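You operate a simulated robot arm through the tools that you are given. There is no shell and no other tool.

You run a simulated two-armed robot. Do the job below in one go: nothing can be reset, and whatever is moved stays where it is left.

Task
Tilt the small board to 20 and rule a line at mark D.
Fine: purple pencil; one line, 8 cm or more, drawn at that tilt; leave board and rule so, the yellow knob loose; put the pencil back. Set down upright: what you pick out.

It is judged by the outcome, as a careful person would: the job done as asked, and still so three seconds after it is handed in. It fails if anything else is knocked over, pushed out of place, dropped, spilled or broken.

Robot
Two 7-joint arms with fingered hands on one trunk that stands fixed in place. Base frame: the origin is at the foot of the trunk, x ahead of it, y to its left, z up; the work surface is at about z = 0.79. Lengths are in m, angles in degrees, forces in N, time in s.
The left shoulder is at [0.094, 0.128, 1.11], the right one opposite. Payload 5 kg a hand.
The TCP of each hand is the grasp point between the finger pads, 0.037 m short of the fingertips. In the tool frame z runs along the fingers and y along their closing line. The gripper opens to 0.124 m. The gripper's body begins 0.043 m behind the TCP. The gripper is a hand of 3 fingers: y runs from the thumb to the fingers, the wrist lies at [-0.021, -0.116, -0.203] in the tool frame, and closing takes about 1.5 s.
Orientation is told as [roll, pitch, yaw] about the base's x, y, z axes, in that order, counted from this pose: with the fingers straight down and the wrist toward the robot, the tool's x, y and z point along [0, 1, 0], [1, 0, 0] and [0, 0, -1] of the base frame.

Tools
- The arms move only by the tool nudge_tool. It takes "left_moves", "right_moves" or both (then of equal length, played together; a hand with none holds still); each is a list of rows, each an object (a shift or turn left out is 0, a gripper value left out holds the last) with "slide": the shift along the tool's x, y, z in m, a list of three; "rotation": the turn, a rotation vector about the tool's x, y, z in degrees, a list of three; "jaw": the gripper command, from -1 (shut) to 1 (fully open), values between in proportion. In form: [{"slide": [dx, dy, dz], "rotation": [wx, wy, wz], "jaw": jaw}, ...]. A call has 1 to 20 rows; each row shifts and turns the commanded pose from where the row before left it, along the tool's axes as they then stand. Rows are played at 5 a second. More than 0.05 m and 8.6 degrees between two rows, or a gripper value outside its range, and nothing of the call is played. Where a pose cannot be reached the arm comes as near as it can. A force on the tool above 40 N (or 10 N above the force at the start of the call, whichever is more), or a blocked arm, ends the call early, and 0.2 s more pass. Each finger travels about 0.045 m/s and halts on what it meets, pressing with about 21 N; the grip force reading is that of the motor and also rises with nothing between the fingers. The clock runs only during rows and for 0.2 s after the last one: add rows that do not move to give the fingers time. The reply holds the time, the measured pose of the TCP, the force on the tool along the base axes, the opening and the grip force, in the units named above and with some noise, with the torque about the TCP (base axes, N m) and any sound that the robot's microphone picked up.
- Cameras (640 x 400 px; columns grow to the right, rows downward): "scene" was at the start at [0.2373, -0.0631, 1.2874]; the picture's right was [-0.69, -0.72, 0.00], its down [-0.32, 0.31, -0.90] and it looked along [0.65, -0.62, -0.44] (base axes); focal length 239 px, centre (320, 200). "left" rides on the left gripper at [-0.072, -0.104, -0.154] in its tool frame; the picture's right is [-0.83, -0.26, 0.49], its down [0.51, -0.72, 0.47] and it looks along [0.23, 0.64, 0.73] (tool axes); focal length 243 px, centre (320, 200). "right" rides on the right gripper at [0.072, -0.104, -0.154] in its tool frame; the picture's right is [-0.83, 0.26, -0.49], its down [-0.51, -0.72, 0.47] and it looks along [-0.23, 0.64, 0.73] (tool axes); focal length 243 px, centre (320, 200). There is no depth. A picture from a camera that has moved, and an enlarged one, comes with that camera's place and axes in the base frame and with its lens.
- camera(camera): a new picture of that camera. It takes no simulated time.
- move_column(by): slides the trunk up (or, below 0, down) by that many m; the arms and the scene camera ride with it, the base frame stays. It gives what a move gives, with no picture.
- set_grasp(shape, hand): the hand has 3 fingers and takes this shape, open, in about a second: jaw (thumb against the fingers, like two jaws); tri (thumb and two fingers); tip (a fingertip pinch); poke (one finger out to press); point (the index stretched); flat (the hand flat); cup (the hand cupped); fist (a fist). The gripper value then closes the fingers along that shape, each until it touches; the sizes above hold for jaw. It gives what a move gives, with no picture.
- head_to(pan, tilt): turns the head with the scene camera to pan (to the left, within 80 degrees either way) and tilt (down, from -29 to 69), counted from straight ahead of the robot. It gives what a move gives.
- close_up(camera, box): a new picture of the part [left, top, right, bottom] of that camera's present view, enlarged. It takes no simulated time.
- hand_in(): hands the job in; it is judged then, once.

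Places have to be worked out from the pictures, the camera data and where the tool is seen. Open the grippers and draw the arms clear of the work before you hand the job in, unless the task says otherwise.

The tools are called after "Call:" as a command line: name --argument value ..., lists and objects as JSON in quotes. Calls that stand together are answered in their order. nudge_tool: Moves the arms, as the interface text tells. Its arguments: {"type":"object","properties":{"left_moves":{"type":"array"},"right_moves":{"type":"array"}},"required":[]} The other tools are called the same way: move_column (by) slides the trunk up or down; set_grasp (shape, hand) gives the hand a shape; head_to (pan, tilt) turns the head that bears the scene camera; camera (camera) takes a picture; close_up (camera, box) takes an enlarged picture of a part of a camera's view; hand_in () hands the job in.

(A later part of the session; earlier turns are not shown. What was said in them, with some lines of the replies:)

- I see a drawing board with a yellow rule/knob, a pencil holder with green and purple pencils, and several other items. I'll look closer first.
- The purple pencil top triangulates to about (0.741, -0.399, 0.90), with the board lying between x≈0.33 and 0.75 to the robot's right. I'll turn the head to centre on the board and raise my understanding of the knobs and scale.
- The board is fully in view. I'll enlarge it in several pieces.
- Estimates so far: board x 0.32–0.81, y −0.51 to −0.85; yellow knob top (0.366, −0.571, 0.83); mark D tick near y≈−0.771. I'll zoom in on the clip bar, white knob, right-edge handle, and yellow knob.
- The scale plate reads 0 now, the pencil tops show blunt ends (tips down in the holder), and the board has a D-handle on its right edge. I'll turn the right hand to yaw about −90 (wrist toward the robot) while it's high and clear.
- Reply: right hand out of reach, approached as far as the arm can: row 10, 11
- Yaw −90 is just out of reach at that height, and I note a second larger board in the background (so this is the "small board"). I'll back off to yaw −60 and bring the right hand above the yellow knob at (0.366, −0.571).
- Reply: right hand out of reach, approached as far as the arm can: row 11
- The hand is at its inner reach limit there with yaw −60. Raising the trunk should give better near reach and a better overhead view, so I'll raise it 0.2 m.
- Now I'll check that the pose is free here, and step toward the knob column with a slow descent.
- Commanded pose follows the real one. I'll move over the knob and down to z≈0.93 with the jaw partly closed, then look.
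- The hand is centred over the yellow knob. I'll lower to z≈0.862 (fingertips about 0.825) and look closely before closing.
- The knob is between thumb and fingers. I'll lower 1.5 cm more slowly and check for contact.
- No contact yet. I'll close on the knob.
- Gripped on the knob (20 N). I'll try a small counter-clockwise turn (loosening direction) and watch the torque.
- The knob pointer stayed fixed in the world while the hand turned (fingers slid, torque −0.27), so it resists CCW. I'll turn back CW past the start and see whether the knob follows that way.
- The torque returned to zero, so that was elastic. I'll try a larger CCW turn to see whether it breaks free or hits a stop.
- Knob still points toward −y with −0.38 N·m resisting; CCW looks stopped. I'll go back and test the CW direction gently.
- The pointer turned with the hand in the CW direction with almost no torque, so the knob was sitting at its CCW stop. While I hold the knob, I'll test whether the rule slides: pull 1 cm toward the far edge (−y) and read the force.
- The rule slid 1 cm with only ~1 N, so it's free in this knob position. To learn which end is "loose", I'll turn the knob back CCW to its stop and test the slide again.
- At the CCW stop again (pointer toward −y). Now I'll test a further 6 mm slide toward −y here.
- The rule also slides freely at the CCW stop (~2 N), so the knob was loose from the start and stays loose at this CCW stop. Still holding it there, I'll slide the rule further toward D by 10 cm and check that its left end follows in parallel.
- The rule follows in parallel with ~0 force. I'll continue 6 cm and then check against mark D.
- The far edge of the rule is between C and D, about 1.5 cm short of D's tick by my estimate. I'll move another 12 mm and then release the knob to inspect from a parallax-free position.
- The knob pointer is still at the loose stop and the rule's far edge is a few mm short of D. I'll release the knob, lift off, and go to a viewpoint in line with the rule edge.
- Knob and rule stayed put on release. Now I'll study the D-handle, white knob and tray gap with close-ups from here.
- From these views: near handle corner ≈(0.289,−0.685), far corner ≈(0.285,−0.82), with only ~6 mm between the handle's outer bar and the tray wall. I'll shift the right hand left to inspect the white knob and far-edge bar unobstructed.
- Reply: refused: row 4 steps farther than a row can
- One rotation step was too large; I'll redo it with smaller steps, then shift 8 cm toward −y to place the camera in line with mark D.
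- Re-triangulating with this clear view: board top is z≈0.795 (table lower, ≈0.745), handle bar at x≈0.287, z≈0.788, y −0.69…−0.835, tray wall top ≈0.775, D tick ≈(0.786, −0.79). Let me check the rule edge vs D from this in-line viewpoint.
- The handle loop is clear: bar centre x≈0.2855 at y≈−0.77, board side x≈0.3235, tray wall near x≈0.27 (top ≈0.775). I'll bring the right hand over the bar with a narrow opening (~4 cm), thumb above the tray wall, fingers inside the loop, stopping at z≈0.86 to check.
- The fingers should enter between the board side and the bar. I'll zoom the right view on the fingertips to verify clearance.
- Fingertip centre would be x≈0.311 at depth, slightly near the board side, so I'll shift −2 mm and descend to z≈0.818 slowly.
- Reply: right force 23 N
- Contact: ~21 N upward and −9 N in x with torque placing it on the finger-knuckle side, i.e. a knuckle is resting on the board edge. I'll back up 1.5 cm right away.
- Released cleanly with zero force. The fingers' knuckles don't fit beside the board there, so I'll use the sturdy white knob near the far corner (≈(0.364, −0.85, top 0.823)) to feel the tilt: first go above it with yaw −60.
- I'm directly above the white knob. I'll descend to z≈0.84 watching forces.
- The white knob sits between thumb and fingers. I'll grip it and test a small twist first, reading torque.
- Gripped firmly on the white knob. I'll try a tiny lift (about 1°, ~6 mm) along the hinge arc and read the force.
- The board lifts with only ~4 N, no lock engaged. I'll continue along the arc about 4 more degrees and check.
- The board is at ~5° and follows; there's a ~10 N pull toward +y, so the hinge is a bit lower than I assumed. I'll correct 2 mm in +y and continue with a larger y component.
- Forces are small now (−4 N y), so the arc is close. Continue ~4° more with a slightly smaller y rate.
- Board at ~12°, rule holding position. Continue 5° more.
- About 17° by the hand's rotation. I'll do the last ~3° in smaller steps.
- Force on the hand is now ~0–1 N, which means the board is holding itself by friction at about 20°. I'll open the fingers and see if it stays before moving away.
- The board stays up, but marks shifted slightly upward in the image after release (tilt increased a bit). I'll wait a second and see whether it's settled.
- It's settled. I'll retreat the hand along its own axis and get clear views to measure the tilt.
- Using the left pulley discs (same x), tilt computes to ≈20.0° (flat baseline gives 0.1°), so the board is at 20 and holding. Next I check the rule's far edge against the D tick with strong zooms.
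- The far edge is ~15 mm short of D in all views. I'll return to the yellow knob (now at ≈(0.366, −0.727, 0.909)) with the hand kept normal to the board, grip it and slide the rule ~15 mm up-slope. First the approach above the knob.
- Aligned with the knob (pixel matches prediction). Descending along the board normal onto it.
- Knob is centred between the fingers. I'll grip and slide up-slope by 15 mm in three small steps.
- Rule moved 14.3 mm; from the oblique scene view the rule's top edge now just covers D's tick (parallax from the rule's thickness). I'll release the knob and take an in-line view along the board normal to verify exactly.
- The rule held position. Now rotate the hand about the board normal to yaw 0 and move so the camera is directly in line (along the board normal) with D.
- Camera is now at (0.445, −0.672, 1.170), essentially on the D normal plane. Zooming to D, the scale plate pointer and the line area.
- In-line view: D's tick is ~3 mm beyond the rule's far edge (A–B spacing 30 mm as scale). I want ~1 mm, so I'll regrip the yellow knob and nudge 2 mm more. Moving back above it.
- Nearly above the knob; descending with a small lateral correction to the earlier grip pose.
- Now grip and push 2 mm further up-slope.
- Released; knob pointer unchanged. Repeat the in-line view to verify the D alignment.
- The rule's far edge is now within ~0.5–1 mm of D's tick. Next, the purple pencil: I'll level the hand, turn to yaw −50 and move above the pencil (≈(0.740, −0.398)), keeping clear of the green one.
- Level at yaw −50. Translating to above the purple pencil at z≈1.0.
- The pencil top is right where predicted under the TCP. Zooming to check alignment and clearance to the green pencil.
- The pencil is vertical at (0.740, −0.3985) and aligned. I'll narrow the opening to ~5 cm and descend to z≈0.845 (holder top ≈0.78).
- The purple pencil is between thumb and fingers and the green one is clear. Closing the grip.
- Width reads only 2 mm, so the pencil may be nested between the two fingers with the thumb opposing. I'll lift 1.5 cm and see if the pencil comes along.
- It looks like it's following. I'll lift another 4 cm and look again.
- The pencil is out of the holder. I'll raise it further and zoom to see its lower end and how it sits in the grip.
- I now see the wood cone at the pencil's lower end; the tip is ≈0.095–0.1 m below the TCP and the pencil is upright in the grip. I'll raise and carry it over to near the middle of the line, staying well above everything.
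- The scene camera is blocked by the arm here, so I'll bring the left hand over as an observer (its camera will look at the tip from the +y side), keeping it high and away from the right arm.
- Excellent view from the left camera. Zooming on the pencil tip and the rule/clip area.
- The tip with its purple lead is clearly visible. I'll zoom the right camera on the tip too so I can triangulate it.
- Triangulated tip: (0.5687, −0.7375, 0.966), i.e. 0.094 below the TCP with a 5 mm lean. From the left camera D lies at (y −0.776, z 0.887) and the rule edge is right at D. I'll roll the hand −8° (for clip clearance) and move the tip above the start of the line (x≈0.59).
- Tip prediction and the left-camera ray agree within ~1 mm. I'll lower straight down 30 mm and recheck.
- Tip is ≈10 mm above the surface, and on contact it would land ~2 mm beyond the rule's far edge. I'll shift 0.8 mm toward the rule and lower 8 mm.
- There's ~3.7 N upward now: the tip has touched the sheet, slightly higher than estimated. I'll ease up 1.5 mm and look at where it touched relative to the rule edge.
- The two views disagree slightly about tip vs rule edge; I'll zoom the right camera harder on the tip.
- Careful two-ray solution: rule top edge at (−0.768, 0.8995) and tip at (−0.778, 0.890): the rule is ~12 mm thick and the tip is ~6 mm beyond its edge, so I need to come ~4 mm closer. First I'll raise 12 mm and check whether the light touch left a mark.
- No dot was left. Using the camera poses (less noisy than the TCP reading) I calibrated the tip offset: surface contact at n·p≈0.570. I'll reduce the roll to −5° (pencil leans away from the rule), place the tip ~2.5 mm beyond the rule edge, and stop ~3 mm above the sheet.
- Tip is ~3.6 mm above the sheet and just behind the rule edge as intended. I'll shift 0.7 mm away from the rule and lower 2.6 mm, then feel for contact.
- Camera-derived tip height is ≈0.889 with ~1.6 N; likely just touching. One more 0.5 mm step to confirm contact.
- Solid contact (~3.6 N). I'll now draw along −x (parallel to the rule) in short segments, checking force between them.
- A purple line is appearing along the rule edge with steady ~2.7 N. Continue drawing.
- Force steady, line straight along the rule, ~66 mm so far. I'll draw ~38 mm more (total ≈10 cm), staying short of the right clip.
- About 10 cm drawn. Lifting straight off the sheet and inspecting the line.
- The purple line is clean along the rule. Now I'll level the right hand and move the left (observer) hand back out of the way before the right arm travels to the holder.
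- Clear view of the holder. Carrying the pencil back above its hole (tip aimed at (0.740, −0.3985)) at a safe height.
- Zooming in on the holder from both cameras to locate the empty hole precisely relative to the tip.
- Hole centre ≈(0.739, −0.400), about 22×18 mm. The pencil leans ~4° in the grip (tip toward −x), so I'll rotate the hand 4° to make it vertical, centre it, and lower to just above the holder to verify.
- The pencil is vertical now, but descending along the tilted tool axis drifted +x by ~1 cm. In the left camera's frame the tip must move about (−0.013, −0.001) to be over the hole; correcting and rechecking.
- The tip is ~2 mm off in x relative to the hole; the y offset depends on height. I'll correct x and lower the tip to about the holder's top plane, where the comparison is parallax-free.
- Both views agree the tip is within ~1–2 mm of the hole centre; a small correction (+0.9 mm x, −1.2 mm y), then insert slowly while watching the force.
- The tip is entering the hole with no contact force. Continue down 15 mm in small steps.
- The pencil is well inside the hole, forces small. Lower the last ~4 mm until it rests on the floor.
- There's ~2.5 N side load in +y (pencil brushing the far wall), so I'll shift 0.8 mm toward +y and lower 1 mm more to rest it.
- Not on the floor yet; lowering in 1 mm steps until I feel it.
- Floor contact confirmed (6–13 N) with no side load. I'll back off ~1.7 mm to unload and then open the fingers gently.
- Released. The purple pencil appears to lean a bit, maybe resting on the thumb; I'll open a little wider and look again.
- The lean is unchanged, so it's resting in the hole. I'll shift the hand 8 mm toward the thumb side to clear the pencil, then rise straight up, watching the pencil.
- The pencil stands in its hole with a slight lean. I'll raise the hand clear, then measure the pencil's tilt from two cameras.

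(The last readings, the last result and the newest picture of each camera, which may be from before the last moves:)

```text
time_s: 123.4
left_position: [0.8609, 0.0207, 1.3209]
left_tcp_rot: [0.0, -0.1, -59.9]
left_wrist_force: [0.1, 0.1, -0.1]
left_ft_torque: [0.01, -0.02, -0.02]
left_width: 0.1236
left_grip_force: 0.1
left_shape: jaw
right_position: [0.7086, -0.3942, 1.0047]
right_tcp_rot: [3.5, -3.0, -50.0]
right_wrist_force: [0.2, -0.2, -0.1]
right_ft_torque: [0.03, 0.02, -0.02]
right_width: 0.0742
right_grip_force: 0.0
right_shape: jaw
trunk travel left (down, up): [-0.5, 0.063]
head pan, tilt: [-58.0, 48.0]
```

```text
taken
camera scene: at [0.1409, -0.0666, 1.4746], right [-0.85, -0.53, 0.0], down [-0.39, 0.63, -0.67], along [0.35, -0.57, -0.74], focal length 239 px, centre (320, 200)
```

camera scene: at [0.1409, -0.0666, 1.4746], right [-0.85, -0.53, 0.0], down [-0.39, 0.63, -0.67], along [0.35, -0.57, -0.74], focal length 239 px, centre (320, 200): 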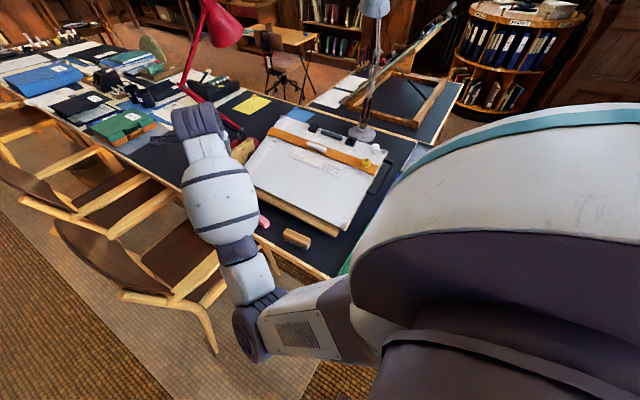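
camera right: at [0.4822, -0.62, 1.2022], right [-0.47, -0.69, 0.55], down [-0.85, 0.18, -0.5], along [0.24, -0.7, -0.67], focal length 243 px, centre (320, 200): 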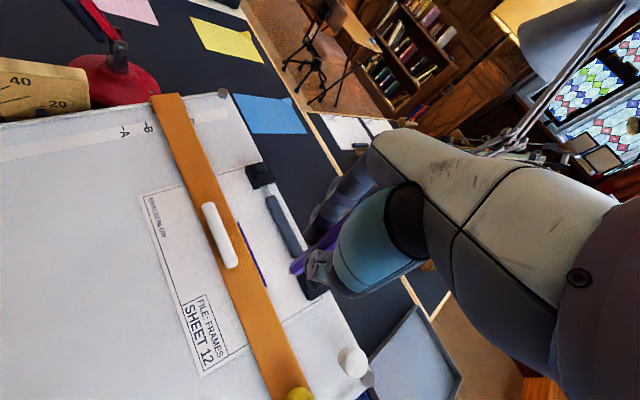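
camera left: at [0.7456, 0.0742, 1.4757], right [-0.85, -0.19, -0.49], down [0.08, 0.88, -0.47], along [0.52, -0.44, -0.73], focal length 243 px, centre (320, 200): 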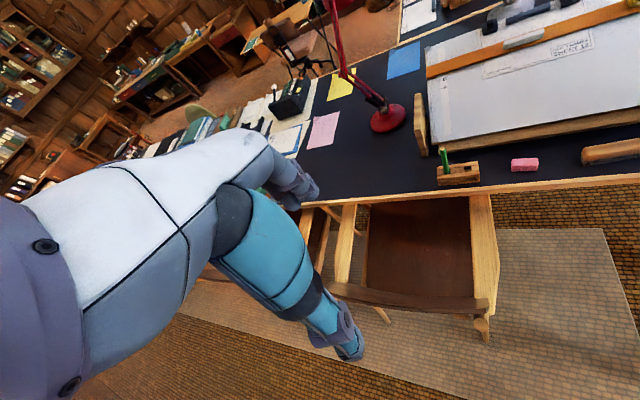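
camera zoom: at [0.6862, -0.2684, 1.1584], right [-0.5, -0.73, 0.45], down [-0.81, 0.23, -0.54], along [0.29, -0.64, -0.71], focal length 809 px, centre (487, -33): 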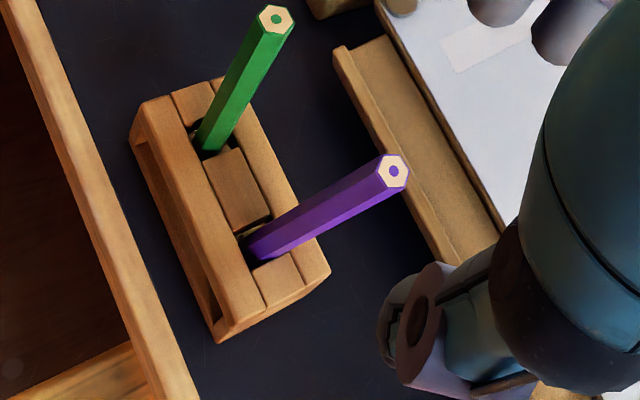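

Measured: the purple top is at ≈(0.726, −0.411), i.e. a lean of roughly 8–10° toward (−x, −y) because the hole is loose. I'd like it more upright, so I'll regrip it and set it against the hole's wall so it stands nearly vertical. Moving over it first.

Call:
nudge_tool --right_moves '[{"slide": [0.0162, 0.0222, 0.0019]}, {"slide": [-0.0021, -0.0018, 0.0394]}, {"slide": [-0.0021, -0.0018, 0.0394]}, {"slide": [-0.0021, -0.0018, 0.0394]}, {"slide": [-0.0014, -0.0012, 0.0254]}, {}]'

Call:
close_up --camera "left" --box '[430, 120, 490, 180]'

Call:
close_up --camera "right" --box '[240, 200, 360, 310]'

```text
time_s: 124.8
left_position: [0.8606, 0.0203, 1.3205]
left_tcp_rot: [-0.1, 0.1, -59.9]
left_wrist_force: [-0.2, -0.8, 0.1]
left_ft_torque: [-0.02, -0.02, 0.02]
left_width: 0.124
left_grip_force: 0.1
left_shape: jaw
right_position: [0.7356, -0.4028, 0.8621]
right_tcp_rot: [3.5, -3.0, -50.0]
right_wrist_force: [-1.0, 0.0, -0.1]
right_ft_torque: [0.0, 0.01, 0.02]
right_width: 0.0741
right_grip_force: 0.0
right_shape: jaw
trunk travel left (down, up): [-0.5, 0.063]
head pan, tilt: [-58.0, 48.0]
```

```text
6.67 times, centred on (460, 150) of left
camera zoom: at [0.7458, 0.0748, 1.4755], right [-0.85, -0.19, -0.49], down [0.08, 0.88, -0.47], along [0.52, -0.44, -0.73], focal length 1618 px, centre (-613, 533)
```

zoom: 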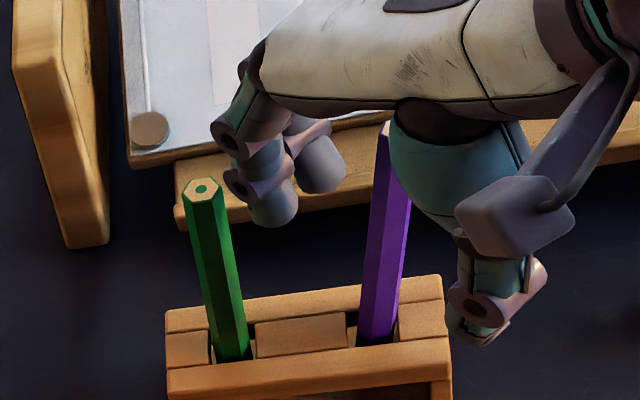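

```text
3.64 times, centred on (300, 255) of right
camera zoom: at [0.7132, -0.2752, 1.0145], right [-0.5, -0.73, 0.45], down [-0.81, 0.23, -0.54], along [0.29, -0.64, -0.71], focal length 882 px, centre (393, 0)
```

zoom: 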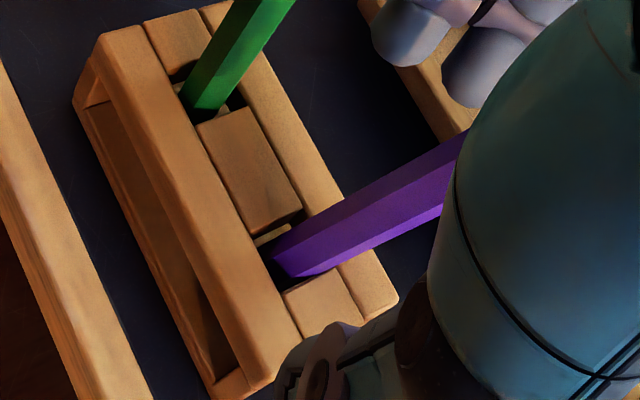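

The pencil is inside the open hand. Lower 7 mm more and close to regrip and straighten it.

Call:
nudge_tool --right_moves '[{"slide": [-0.0004, -0.0003, 0.007]}, {"jaw": -0.3}, {}, {"jaw": -1}, {}, {}, {}, {}]'

Call:
close_up --camera "left" --box '[430, 120, 490, 180]'

Call:
close_up --camera "right" --box '[240, 200, 360, 310]'

```text
time_s: 126.6
left_position: [0.8602, 0.0201, 1.3206]
left_tcp_rot: [0.0, 0.0, -60.0]
left_wrist_force: [1.3, 0.0, -0.4]
left_ft_torque: [0.01, 0.01, 0.0]
left_width: 0.1237
left_grip_force: 0.1
left_shape: jaw
right_position: [0.7364, -0.4012, 0.8549]
right_tcp_rot: [3.5, -3.1, -50.0]
right_wrist_force: [-0.2, 1.3, 0.7]
right_ft_torque: [0.03, 0.01, -0.01]
right_width: 0.003
right_grip_force: 20.7
right_shape: jaw
trunk travel left (down, up): [-0.5, 0.063]
head pan, tilt: [-58.0, 48.0]
```

```text
6.67 times, centred on (460, 150) of left
camera zoom: at [0.746, 0.0748, 1.4753], right [-0.85, -0.19, -0.49], down [0.08, 0.88, -0.47], along [0.52, -0.44, -0.73], focal length 1618 px, centre (-613, 533)
```

zoom: 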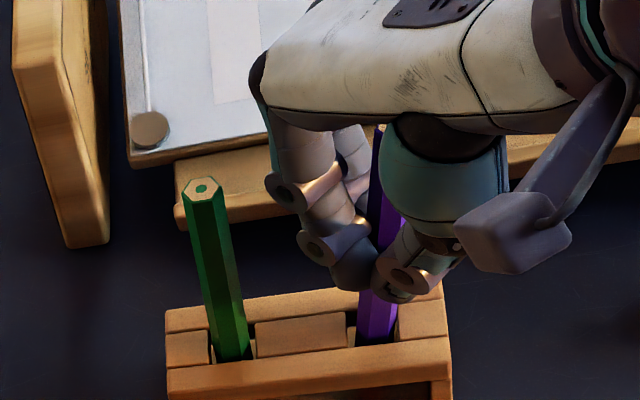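

```text
3.64 times, centred on (300, 255) of right
camera zoom: at [0.7138, -0.2746, 1.0076], right [-0.5, -0.73, 0.45], down [-0.81, 0.23, -0.54], along [0.29, -0.64, -0.71], focal length 882 px, centre (393, 0)
```

zoom: 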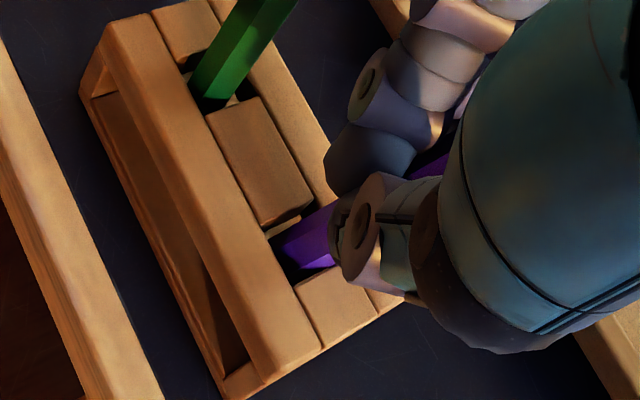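

The grip kept the lean (~7° in both −x and −y), so I'll rotate the hand about the pencil's base by most of that amount to bring it near vertical against the hole wall.

Call:
nudge_tool --right_moves '[{"slide": [0.0026, -0.0003, -0.0001], "rotation": [-0.19, -1.95, -0.1]}, {"slide": [0.0026, -0.0003, -0.0001], "rotation": [-0.19, -1.95, -0.1]}, {"slide": [0.0026, -0.0003, -0.0001], "rotation": [-0.19, -1.95, -0.1]}, {"slide": [0.0026, -0.0002, 0], "rotation": [-0.19, -1.95, -0.1]}, {}]'

Call:
close_up --camera "left" --box '[430, 120, 490, 180]'

Call:
close_up --camera "right" --box '[240, 200, 360, 310]'

```text
time_s: 127.8
left_position: [0.859, 0.0207, 1.3216]
left_tcp_rot: [0.0, 0.1, -59.9]
left_wrist_force: [0.2, 0.3, -0.3]
left_ft_torque: [0.02, -0.01, 0.03]
left_width: 0.1236
left_grip_force: 0.0
left_shape: jaw
right_position: [0.7438, -0.3944, 0.8561]
right_tcp_rot: [-4.4, -3.7, -49.6]
right_wrist_force: [-0.9, 0.1, -0.7]
right_ft_torque: [-0.03, -0.03, -0.02]
right_width: 0.0031
right_grip_force: 20.6
right_shape: jaw
trunk travel left (down, up): [-0.5, 0.063]
head pan, tilt: [-58.0, 48.0]
```

```text
6.67 times, centred on (460, 150) of left
camera zoom: at [0.7459, 0.0746, 1.4753], right [-0.85, -0.19, -0.49], down [0.08, 0.88, -0.47], along [0.52, -0.44, -0.73], focal length 1618 px, centre (-613, 533)
```

zoom: 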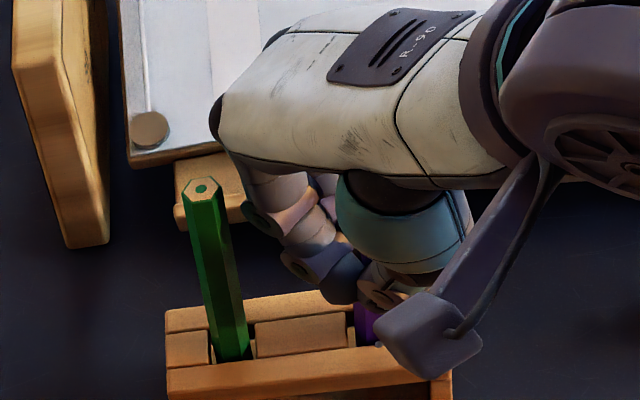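

```text
3.64 times, centred on (300, 255) of right
camera zoom: at [0.7351, -0.2523, 0.9961], right [-0.46, -0.68, 0.57], down [-0.86, 0.18, -0.48], along [0.23, -0.71, -0.67], focal length 882 px, centre (393, 0)
```

zoom: 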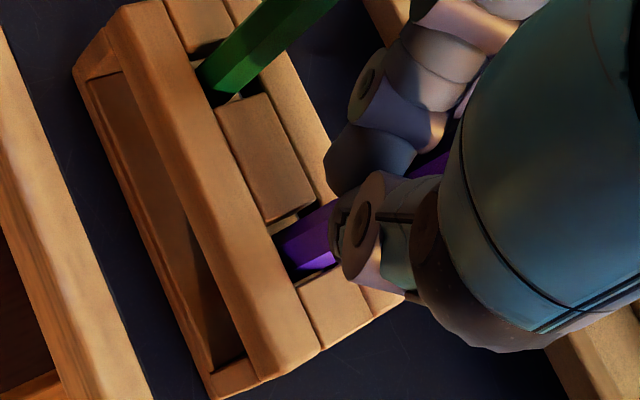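

Forces are near zero and the holder didn't move. Now I'll open very gradually and check the pencil's stance.

Call:
nudge_tool --right_moves '[{"jaw": -0.9}, {}, {"jaw": -0.85}, {}, {"jaw": -0.8}, {}, {"jaw": -0.7}, {}, {"jaw": -0.6}, {}, {"jaw": -0.4}, {}, {"jaw": -0.1}, {}, {}]'

Call:
close_up --camera "left" --box '[430, 120, 490, 180]'

Call:
close_up --camera "right" --box '[240, 200, 360, 310]'

```text
time_s: 131.0
left_position: [0.8606, 0.0199, 1.3208]
left_tcp_rot: [0.0, 0.0, -59.9]
left_wrist_force: [0.1, -0.4, 0.0]
left_ft_torque: [-0.02, 0.01, -0.01]
left_width: 0.124
left_grip_force: 0.1
left_shape: jaw
right_position: [0.7443, -0.3938, 0.8547]
right_tcp_rot: [-4.4, -3.8, -49.5]
right_wrist_force: [-0.4, -0.4, -0.6]
right_ft_torque: [0.03, -0.01, -0.01]
right_width: 0.0551
right_grip_force: 0.0
right_shape: jaw
trunk travel left (down, up): [-0.5, 0.063]
head pan, tilt: [-58.0, 48.0]
```

```text
6.67 times, centred on (460, 150) of left
camera zoom: at [0.746, 0.0747, 1.4753], right [-0.85, -0.19, -0.49], down [0.08, 0.88, -0.47], along [0.52, -0.44, -0.73], focal length 1618 px, centre (-613, 533)
```

zoom: 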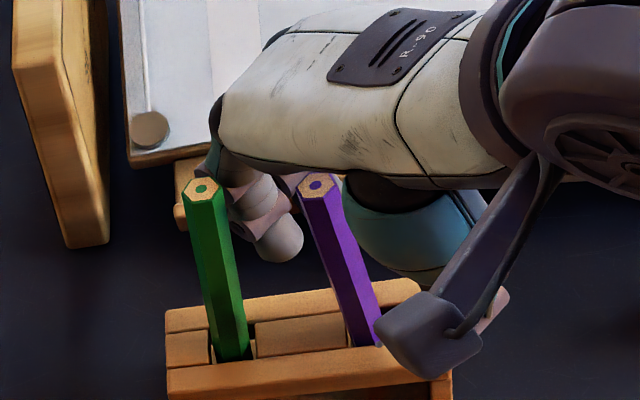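

```text
3.64 times, centred on (300, 255) of right
camera zoom: at [0.7352, -0.2524, 0.9961], right [-0.46, -0.68, 0.57], down [-0.86, 0.18, -0.48], along [0.23, -0.71, -0.67], focal length 882 px, centre (393, 0)
```

zoom: 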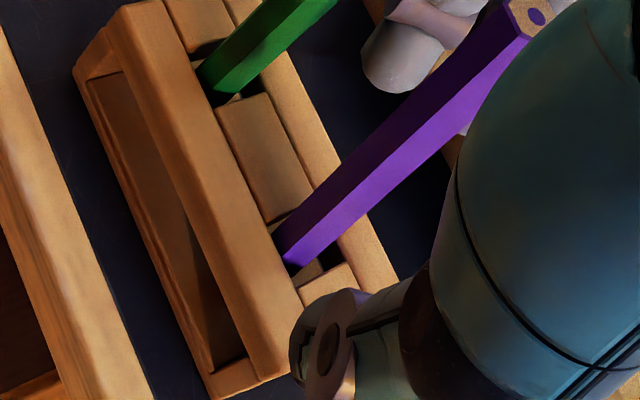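

It now leans ~6–7° the other way (top ≈(0.756, −0.390), base ≈(0.744, −0.396)), resting on the hole's wall, which is an upright, stable stance for this loose hole. I'll open wider and withdraw straight up, then recheck it.

Call:
nudge_tool --right_moves '[{"jaw": 0.2}, {}, {}, {"slide": [0, 0, 0]}]'

Call:
close_up --camera "left" --box '[430, 120, 490, 180]'

```text
time_s: 132.0
left_position: [0.8614, 0.0209, 1.3206]
left_tcp_rot: [-0.1, 0.0, -59.9]
left_wrist_force: [-0.8, -0.8, -0.2]
left_ft_torque: [0.0, 0.02, -0.01]
left_width: 0.1236
left_grip_force: 0.1
left_shape: jaw
right_position: [0.7435, -0.3933, 0.8565]
right_tcp_rot: [-4.4, -3.7, -49.7]
right_wrist_force: [0.1, -0.6, -0.3]
right_ft_torque: [0.0, -0.01, 0.01]
right_width: 0.074
right_grip_force: 0.1
right_shape: jaw
trunk travel left (down, up): [-0.5, 0.063]
head pan, tilt: [-58.0, 48.0]
```

```text
6.67 times, centred on (460, 150) of left
camera zoom: at [0.746, 0.0747, 1.4753], right [-0.85, -0.19, -0.49], down [0.08, 0.88, -0.47], along [0.52, -0.44, -0.73], focal length 1618 px, centre (-613, 533)
```

zoom: 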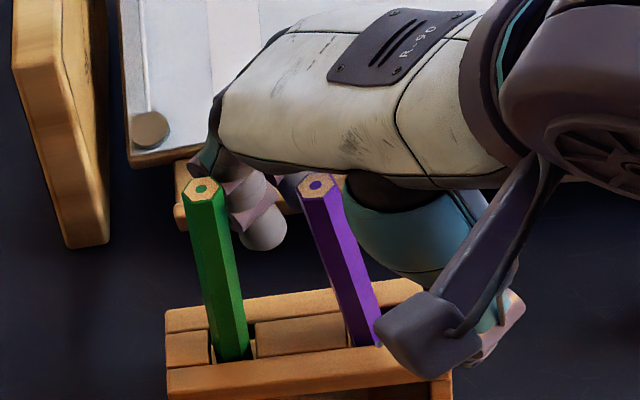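

The pencil is static. Rising straight up out of the way.

Call:
nudge_tool --right_moves '[{"slide": [-0.0016, 0.0012, -0.0198]}, {"slide": [-0.0033, 0.0024, -0.0396]}, {"slide": [-0.0033, 0.0024, -0.0396]}, {"slide": [-0.0033, 0.0024, -0.0396]}, {}]'

Call:
close_up --camera "left" --box '[430, 120, 490, 180]'

Call:
close_up --camera "right" --box '[210, 210, 350, 330]'

```text
time_s: 133.2
left_position: [0.8613, 0.0208, 1.3203]
left_tcp_rot: [0.0, 0.0, -59.9]
left_wrist_force: [0.1, 0.0, 0.8]
left_ft_torque: [0.02, -0.03, 0.0]
left_width: 0.1236
left_grip_force: 0.1
left_shape: jaw
right_position: [0.7409, -0.3941, 0.995]
right_tcp_rot: [-4.4, -3.7, -49.6]
right_wrist_force: [-0.3, 0.1, -0.7]
right_ft_torque: [0.01, 0.01, 0.0]
right_width: 0.0739
right_grip_force: 0.0
right_shape: jaw
trunk travel left (down, up): [-0.5, 0.063]
head pan, tilt: [-58.0, 48.0]
```

```text
6.67 times, centred on (460, 150) of left
camera zoom: at [0.7461, 0.0745, 1.475], right [-0.85, -0.19, -0.49], down [0.08, 0.88, -0.47], along [0.52, -0.44, -0.73], focal length 1618 px, centre (-613, 533)
```

zoom: 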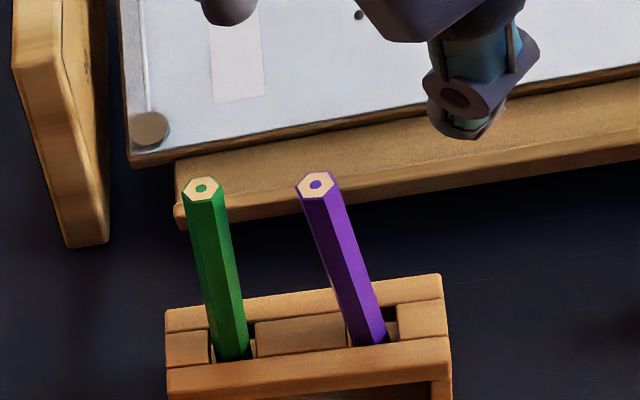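

```text
3.33 times, centred on (280, 270) of right
camera zoom: at [0.7342, -0.253, 1.1355], right [-0.46, -0.68, 0.57], down [-0.86, 0.18, -0.48], along [0.23, -0.71, -0.67], focal length 809 px, centre (453, -33)
```

zoom: 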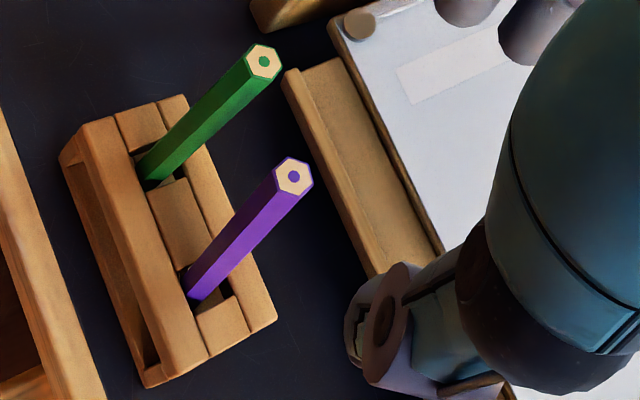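

The pencil's lean is ~10° toward +x (body on the +x wall, tip near the hole centre). I'll do one careful correction: level the hand, regrip, rotate it back about its base so the tip moves under the wall contact, verify it's near vertical, then release.

Call:
nudge_tool --right_moves '[{"rotation": [3.37, 4.72, 0]}, {"slide": [0.0089, 0.0067, 0]}, {"slide": [0, 0, 0.04]}, {"slide": [0, 0, 0.04]}, {"slide": [0, 0, 0.04]}, {"slide": [0, 0, 0.018]}, {}]'

Call:
close_up --camera "left" --box '[430, 120, 490, 180]'

Call:
close_up --camera "right" --box '[240, 200, 360, 310]'

```text
time_s: 134.8
left_position: [0.8595, 0.0207, 1.3208]
left_tcp_rot: [0.0, 0.1, -60.0]
left_wrist_force: [0.6, 0.3, 0.7]
left_ft_torque: [0.0, 0.03, 0.03]
left_width: 0.1238
left_grip_force: 0.1
left_shape: jaw
right_position: [0.7531, -0.3912, 0.8551]
right_tcp_rot: [0.4, -0.4, -49.8]
right_wrist_force: [-0.3, 1.6, 0.2]
right_ft_torque: [0.04, 0.0, -0.01]
right_width: 0.074
right_grip_force: 0.0
right_shape: jaw
trunk travel left (down, up): [-0.5, 0.063]
head pan, tilt: [-58.0, 48.0]
```

```text
6.67 times, centred on (460, 150) of left
camera zoom: at [0.7457, 0.0748, 1.4755], right [-0.85, -0.19, -0.49], down [0.08, 0.88, -0.47], along [0.52, -0.44, -0.73], focal length 1618 px, centre (-613, 533)
```

zoom: 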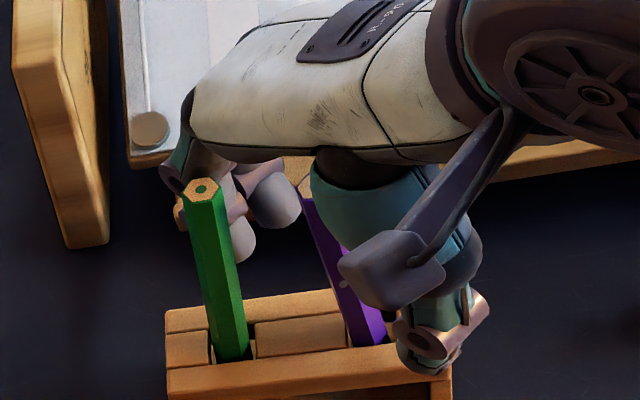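

```text
3.64 times, centred on (300, 255) of right
camera zoom: at [0.7428, -0.2659, 1.0097], right [-0.47, -0.74, 0.49], down [-0.85, 0.22, -0.48], along [0.24, -0.64, -0.73], focal length 882 px, centre (393, 0)
```

zoom: 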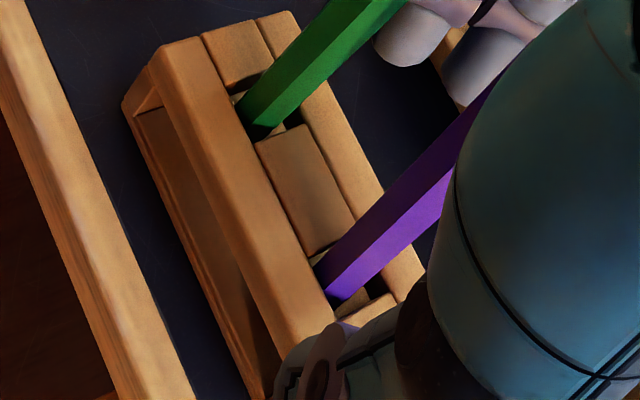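

Closing here would sweep a finger too near the green pencil, so I'll not regrip; the purple pencil is standing stably in its own hole with only a modest lean. Rising straight up without touching anything.

Call:
nudge_tool --right_moves '[{"slide": [0, 0, -0.02]}, {"slide": [0, 0, -0.04]}, {"slide": [0, 0, -0.04]}, {"slide": [0, 0, -0.04]}, {}]'

Call:
close_up --camera "left" --box '[410, 110, 500, 190]'

Call:
close_up --camera "right" --box '[210, 200, 350, 330]'

```text
time_s: 136.0
left_position: [0.8613, 0.0199, 1.3206]
left_tcp_rot: [0.0, 0.0, -59.9]
left_wrist_force: [0.3, 0.2, -0.1]
left_ft_torque: [0.03, 0.03, -0.01]
left_width: 0.1236
left_grip_force: 0.0
left_shape: jaw
right_position: [0.754, -0.3925, 0.9954]
right_tcp_rot: [0.4, -0.3, -49.6]
right_wrist_force: [-0.4, 0.2, -0.4]
right_ft_torque: [0.0, 0.02, 0.0]
right_width: 0.074
right_grip_force: 0.1
right_shape: jaw
trunk travel left (down, up): [-0.5, 0.063]
head pan, tilt: [-58.0, 48.0]
```

```text
5.00 times, centred on (455, 150) of left
camera zoom: at [0.7462, 0.0745, 1.475], right [-0.85, -0.19, -0.49], down [0.08, 0.88, -0.47], along [0.52, -0.44, -0.73], focal length 1213 px, centre (-355, 450)
```

zoom: 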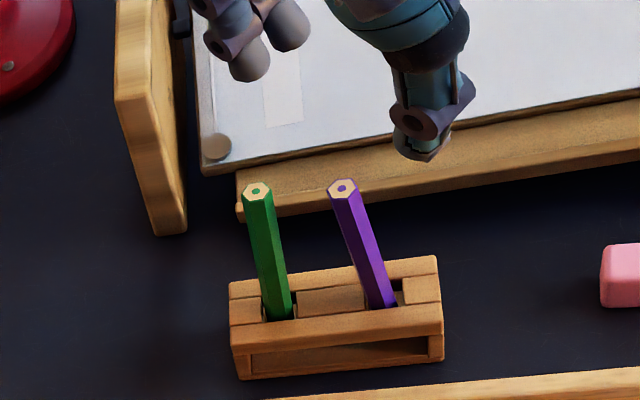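

```text
3.08 times, centred on (280, 265) of right
camera zoom: at [0.7424, -0.2666, 1.1494], right [-0.47, -0.74, 0.49], down [-0.85, 0.22, -0.48], along [0.24, -0.64, -0.73], focal length 746 px, centre (443, 0)
```

zoom: 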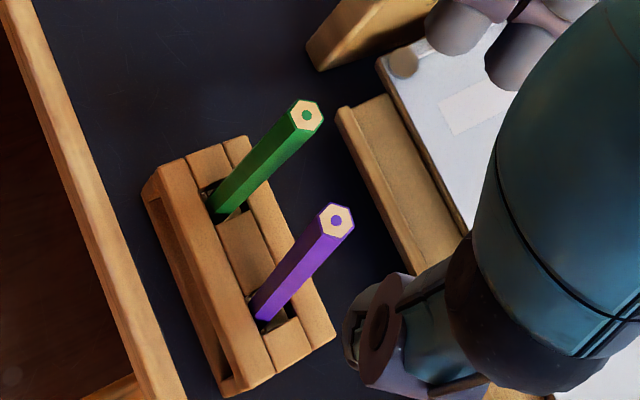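

The purple pencil stands in its own hole (≈8° lean within the loose slot), green and holder untouched. Now I'll raise the right hand and go to a viewing pose over the board to verify the line, rule and tilt.

Call:
nudge_tool --right_moves '[{"slide": [0, 0, -0.045]}, {"slide": [0, 0, -0.045]}, {"slide": [-0.0403, 0.0183, 0]}, {"slide": [-0.0403, 0.0183, 0]}, {"slide": [-0.0403, 0.0183, 0]}, {"slide": [-0.0403, 0.0183, 0]}, {"slide": [-0.0403, 0.0183, 0]}, {"slide": [-0.0403, 0.0183, 0]}, {"slide": [-0.0403, 0.0183, 0]}, {"slide": [-0.0403, 0.0183, 0]}, {"slide": [-0.0403, 0.0183, 0]}, {}]'

Call:
camera --camera "left"

Call:
camera --camera "right"

Call:
camera --camera "scene"

```text
time_s: 138.6
left_position: [0.8607, 0.0222, 1.3209]
left_tcp_rot: [0.1, 0.1, -59.9]
left_wrist_force: [-0.1, 0.3, 0.7]
left_ft_torque: [-0.02, -0.02, -0.01]
left_width: 0.1238
left_grip_force: 0.1
left_shape: jaw
right_position: [0.5811, -0.7507, 1.0861]
right_tcp_rot: [0.3, -0.3, -49.7]
right_wrist_force: [-0.6, 1.0, 0.2]
right_ft_torque: [-0.02, -0.01, 0.02]
right_width: 0.074
right_grip_force: 0.0
right_shape: jaw
trunk travel left (down, up): [-0.5, 0.063]
head pan, tilt: [-58.0, 48.0]
```

```text
taken
camera left: at [0.7466, 0.0757, 1.4748], right [-0.85, -0.19, -0.49], down [0.08, 0.88, -0.47], along [0.52, -0.44, -0.73], focal length 243 px, centre (320, 200)
```

left: 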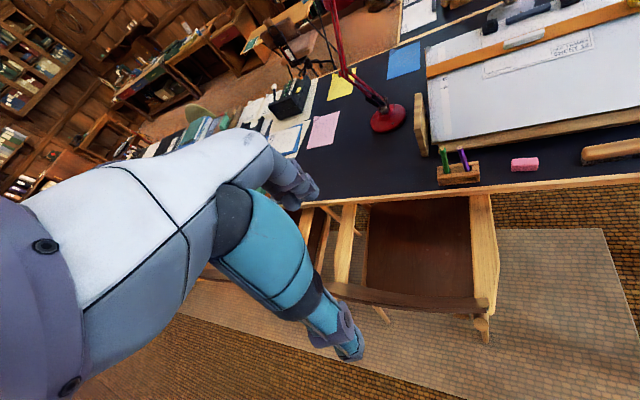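

```text
taken
camera right: at [0.5704, -0.6253, 1.239], right [-0.47, -0.74, 0.49], down [-0.85, 0.22, -0.48], along [0.24, -0.64, -0.73], focal length 243 px, centre (320, 200)
```

right: 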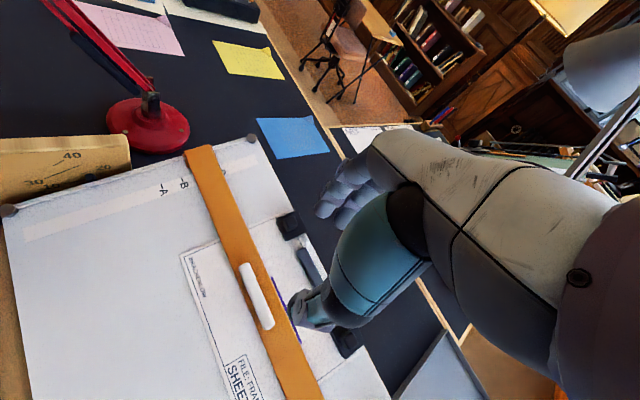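

```text
taken
camera scene: at [0.1412, -0.0653, 1.4747], right [-0.85, -0.53, 0.0], down [-0.39, 0.63, -0.67], along [0.35, -0.57, -0.74], focal length 239 px, centre (320, 200)
```

scene: 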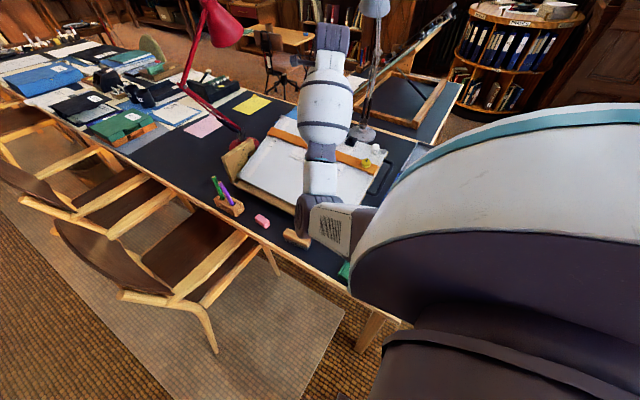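

I'll rotate to the in-line viewing pose (yaw 0, tilted with the board) used before to check the line against D.

Call:
nudge_tool --right_moves '[{"rotation": [0, 0, -8.3]}, {"rotation": [0, 0, -8.3]}, {"rotation": [0, 0, -8.3]}, {"rotation": [0, 0, -8.3]}, {"rotation": [0, 0, -8.3]}, {"rotation": [0, 0, -8.3]}, {"rotation": [0, -6.7, 0]}, {"rotation": [0, -6.7, 0]}, {"rotation": [0, -6.6, 0]}, {"slide": [-0.0172, -0.016, 0.018]}, {"slide": [-0.0172, -0.016, 0.018]}, {}]'

Call:
camera --camera "right"

Call:
close_up --camera "right" --box '[150, 90, 330, 270]'

Call:
close_up --camera "right" --box '[250, 95, 320, 165]'

```text
time_s: 141.2
left_position: [0.8611, 0.0217, 1.3199]
left_tcp_rot: [0.0, 0.1, -59.9]
left_wrist_force: [0.8, 0.8, 0.3]
left_ft_torque: [0.02, 0.04, 0.02]
left_width: 0.1236
left_grip_force: 0.1
left_shape: jaw
right_position: [0.5501, -0.7972, 1.064]
right_tcp_rot: [-20.1, -0.6, 0.1]
right_wrist_force: [-0.7, 0.0, 0.4]
right_ft_torque: [-0.01, 0.0, 0.01]
right_width: 0.0743
right_grip_force: 0.2
right_shape: jaw
trunk travel left (down, up): [-0.5, 0.063]
head pan, tilt: [-58.0, 48.0]
```

```text
taken
camera right: at [0.4469, -0.6767, 1.1822], right [0.26, -0.61, 0.75], down [-0.72, -0.64, -0.27], along [0.65, -0.47, -0.6], focal length 243 px, centre (320, 200)
```

right: 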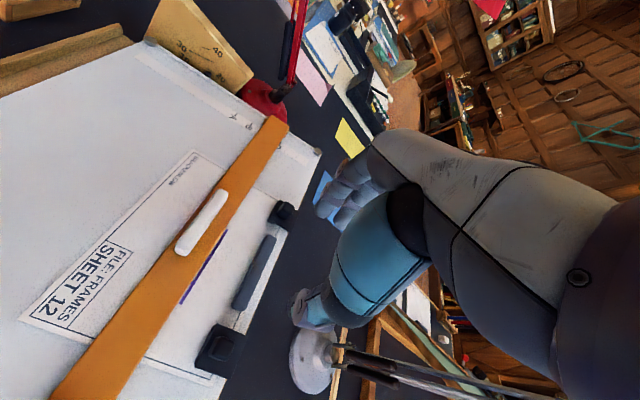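

```text
2.22 times, centred on (240, 180) of right
camera zoom: at [0.4469, -0.6767, 1.1822], right [0.26, -0.61, 0.75], down [-0.72, -0.64, -0.27], along [0.65, -0.47, -0.6], focal length 539 px, centre (498, 244)
```

zoom: 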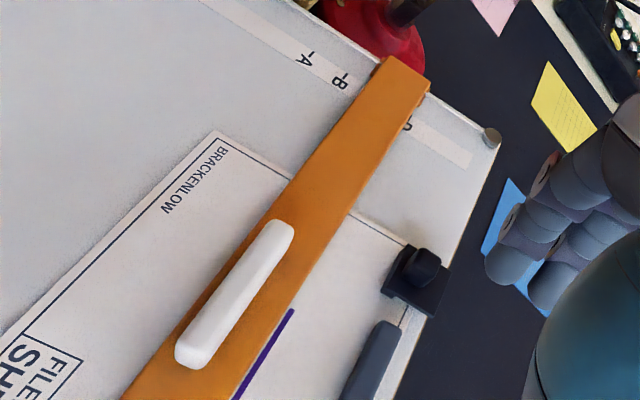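

```text
5.71 times, centred on (285, 130) of right
camera zoom: at [0.4469, -0.6767, 1.1822], right [0.26, -0.61, 0.75], down [-0.72, -0.64, -0.27], along [0.65, -0.47, -0.6], focal length 1386 px, centre (520, 600)
```

zoom: 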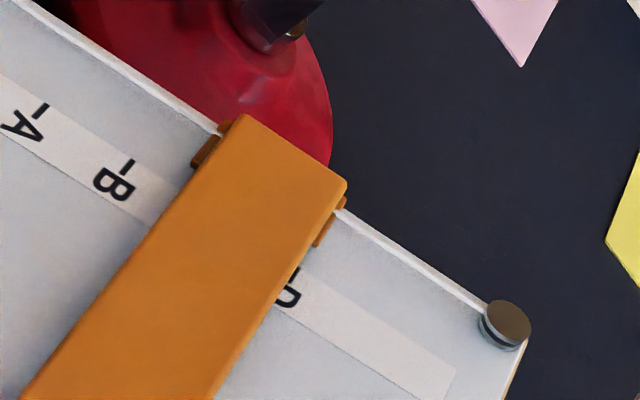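

The line hugs the rule with D's tick right at the edge. A tighter zoom to compare the line's extension with D's tick.

Call:
close_up --camera "right" --box '[200, 120, 300, 240]'

Call:
close_up --camera "right" --box '[160, 220, 240, 310]'

Call:
close_up --camera "right" --box '[140, 10, 260, 110]'

```text
3.33 times, centred on (250, 180) of right
camera zoom: at [0.4469, -0.6767, 1.1822], right [0.26, -0.61, 0.75], down [-0.72, -0.64, -0.27], along [0.65, -0.47, -0.6], focal length 809 px, centre (553, 267)
```

zoom: 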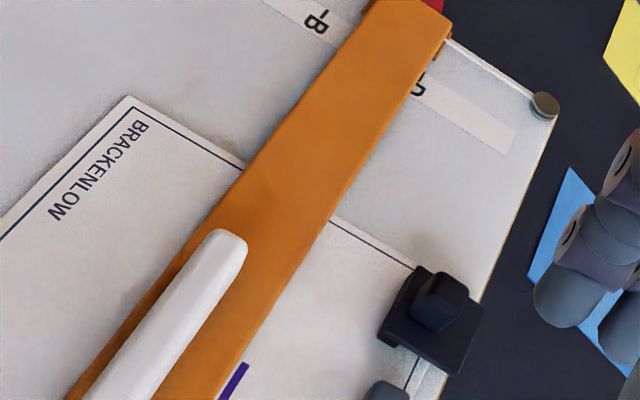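

```text
4.44 times, centred on (200, 265) of right
camera zoom: at [0.4469, -0.6767, 1.1822], right [0.26, -0.61, 0.75], down [-0.72, -0.64, -0.27], along [0.65, -0.47, -0.6], focal length 1078 px, centre (853, -89)
```

zoom: 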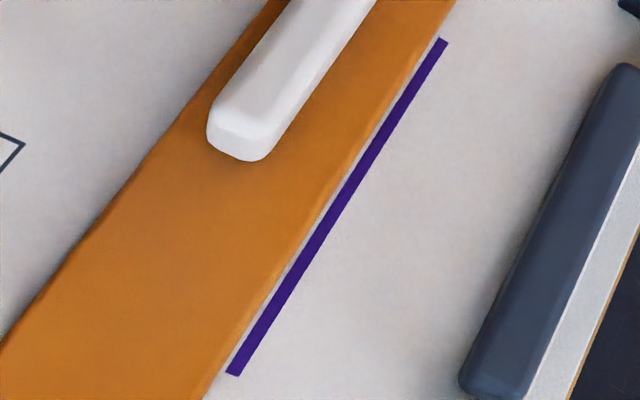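

```text
4.00 times, centred on (200, 60) of right
camera zoom: at [0.4469, -0.6767, 1.1822], right [0.26, -0.61, 0.75], down [-0.72, -0.64, -0.27], along [0.65, -0.47, -0.6], focal length 970 px, centre (800, 760)
```

zoom: 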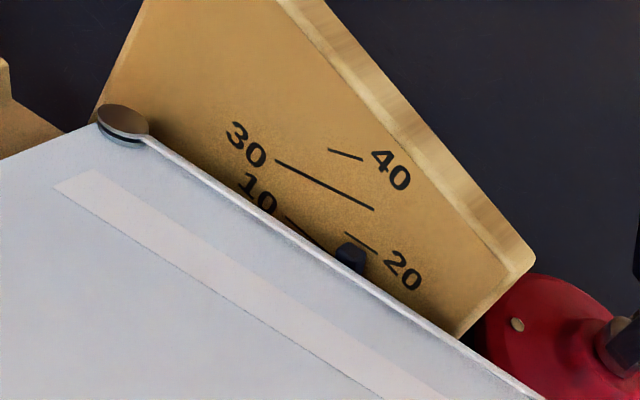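

The line is clean and parallel, ~2 mm off the rule edge at mark D, and the pointer sits at the 20 tick. I'll level the right hand and park it high and clear, opening both grippers.

Call:
nudge_tool --right_moves '[{"slide": [0, 0, -0.03]}, {"rotation": [0, 6.7, 0]}, {"rotation": [0, 6.7, 0]}, {"rotation": [0, 6.6, 0]}, {"slide": [0.0281, -0.01, -0.0337], "jaw": 1}, {"slide": [0.0281, -0.01, -0.0337]}, {"slide": [0.0281, -0.01, -0.0337]}, {"slide": [0.0281, -0.01, -0.0337]}, {"slide": [0.0281, -0.01, -0.0337]}, {"slide": [0.0281, -0.01, -0.0337]}, {}]'

Call:
camera --camera "scene"

Call:
camera --camera "right"

```text
time_s: 143.6
left_position: [0.8601, 0.021, 1.3204]
left_tcp_rot: [0.1, -0.1, -59.8]
left_wrist_force: [-0.6, -0.6, -0.5]
left_ft_torque: [0.04, -0.01, -0.03]
left_width: 0.1239
left_grip_force: 0.1
left_shape: jaw
right_position: [0.4876, -0.6187, 1.2922]
right_tcp_rot: [0.0, -0.4, 0.1]
right_wrist_force: [-0.5, 0.2, 0.3]
right_ft_torque: [0.03, -0.02, -0.04]
right_width: 0.1238
right_grip_force: 0.2
right_shape: jaw
trunk travel left (down, up): [-0.5, 0.063]
head pan, tilt: [-58.0, 48.0]
```

```text
taken
camera scene: at [0.1409, -0.0668, 1.4746], right [-0.85, -0.53, 0.0], down [-0.39, 0.63, -0.67], along [0.35, -0.57, -0.74], focal length 239 px, centre (320, 200)
```

scene: 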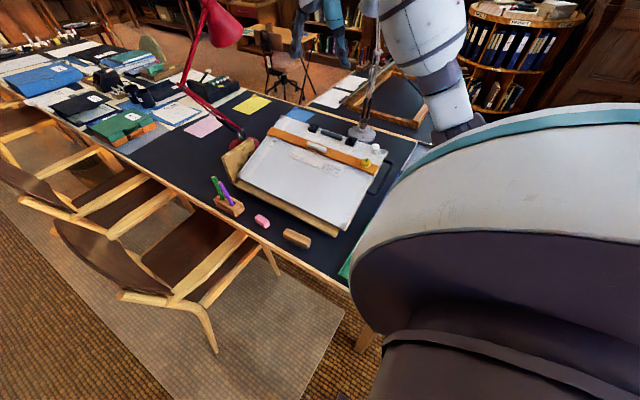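

```text
taken
camera right: at [0.3837, -0.5472, 1.4453], right [0.26, -0.83, 0.49], down [-0.72, -0.51, -0.48], along [0.65, -0.23, -0.73], focal length 243 px, centre (320, 200)
```

right: 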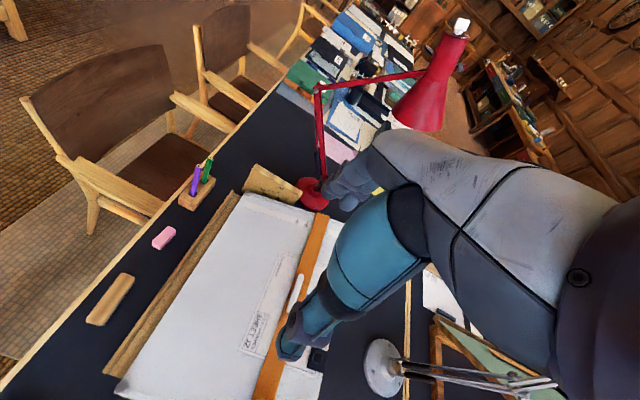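

The right arm is clear. Final checks: tilt from the discs, rule/line, yellow knob, and the pencil holder.

Call:
close_up --camera "scene" --box '[225, 100, 325, 190]'

Call:
close_up --camera "scene" --box '[290, 110, 410, 210]'

Call:
close_up --camera "scene" --box '[195, 165, 315, 255]'

Call:
close_up --camera "right" --box '[230, 160, 310, 220]'

```text
4.44 times, centred on (275, 145) of scene
camera zoom: at [0.1409, -0.0668, 1.4746], right [-0.85, -0.53, 0.0], down [-0.39, 0.63, -0.67], along [0.35, -0.57, -0.74], focal length 1064 px, centre (520, 444)
```

zoom: 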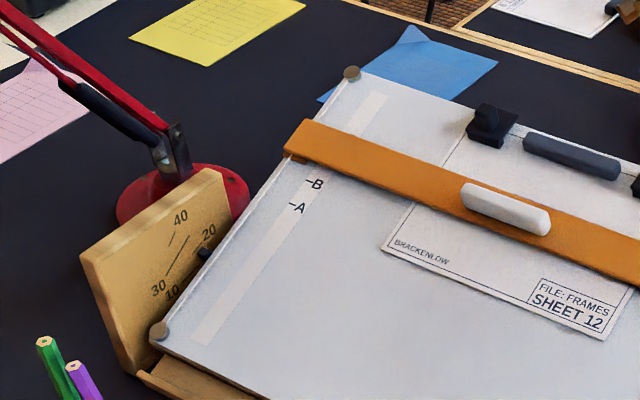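

```text
4.00 times, centred on (350, 160) of scene
camera zoom: at [0.1409, -0.0668, 1.4746], right [-0.85, -0.53, 0.0], down [-0.39, 0.63, -0.67], along [0.35, -0.57, -0.74], focal length 958 px, centre (200, 360)
```

zoom: 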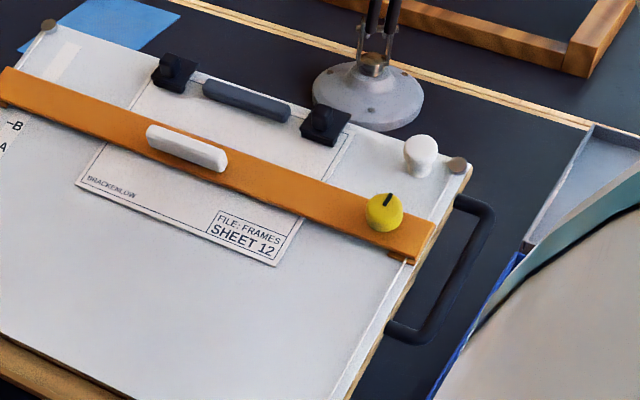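

```text
4.44 times, centred on (255, 210) of scene
camera zoom: at [0.1409, -0.0668, 1.4746], right [-0.85, -0.53, 0.0], down [-0.39, 0.63, -0.67], along [0.35, -0.57, -0.74], focal length 1064 px, centre (609, 156)
```

zoom: 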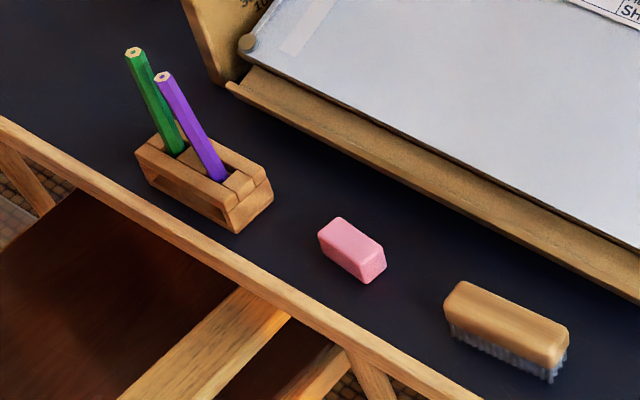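

```text
6.67 times, centred on (270, 190) of right
camera zoom: at [0.3837, -0.5472, 1.4453], right [0.26, -0.83, 0.49], down [-0.72, -0.51, -0.48], along [0.65, -0.23, -0.73], focal length 1618 px, centre (653, 267)
```

zoom: 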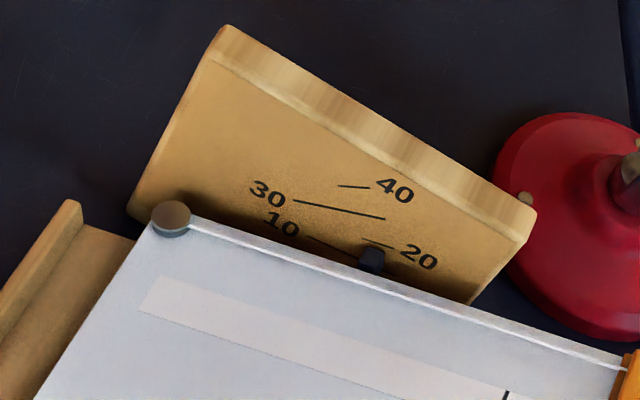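

All of these checks match the request, so I'm handing the job in:

- **Tilt:** the disc pixels are identical to the earlier 20.0° measurement, so the board has held its tilt.
- **Rule and line:** the rule's edge is at D, with one purple line about 10 cm long beside it.
- **Yellow knob:** it is still at its loose stop.
- **Pencil:** it stands in its own hole, with a lean of about 8° because the slot is loose.
- **Surroundings:** the green pencil, eraser, brush and trays look undisturbed.
- **Arms:** both are clear of the work with the grippers open.

Call:
hand_in

```text
The job is handed in.
```

I tilted the small board to 20, moved the rule to mark D and drew one purple line about 10 cm long beside it. The job is handed in.

- **Tilt:** I measured about 20.0° from the camera pictures. The board holds that angle on its own, and it read the same in the final check.
- **Rule and line:** The rule's edge is within about 1 mm of D. The line runs along it, roughly 2 to 3 mm past the edge.
- **Yellow knob:** It was already loose when I started. I turned it slightly to test it, then returned it to its loose stop and left it there.
- **Pencil:** The purple pencil is back in its own hole, standing but leaning about 8° because the hole is wider than the pencil. My one attempt to straighten it left it leaning the other way. I did not try again because the fingers would have come too close to the green pencil.
- **Contact along the way:** While I was looking for a way to lift the board, a finger pressed on its edge at about 21 N for a moment. I backed off at once and saw no damage. I then lifted the board by the white knob near its far corner.

In the final pictures, nothing else looked moved or knocked over. Both arms are clear with the grippers open.
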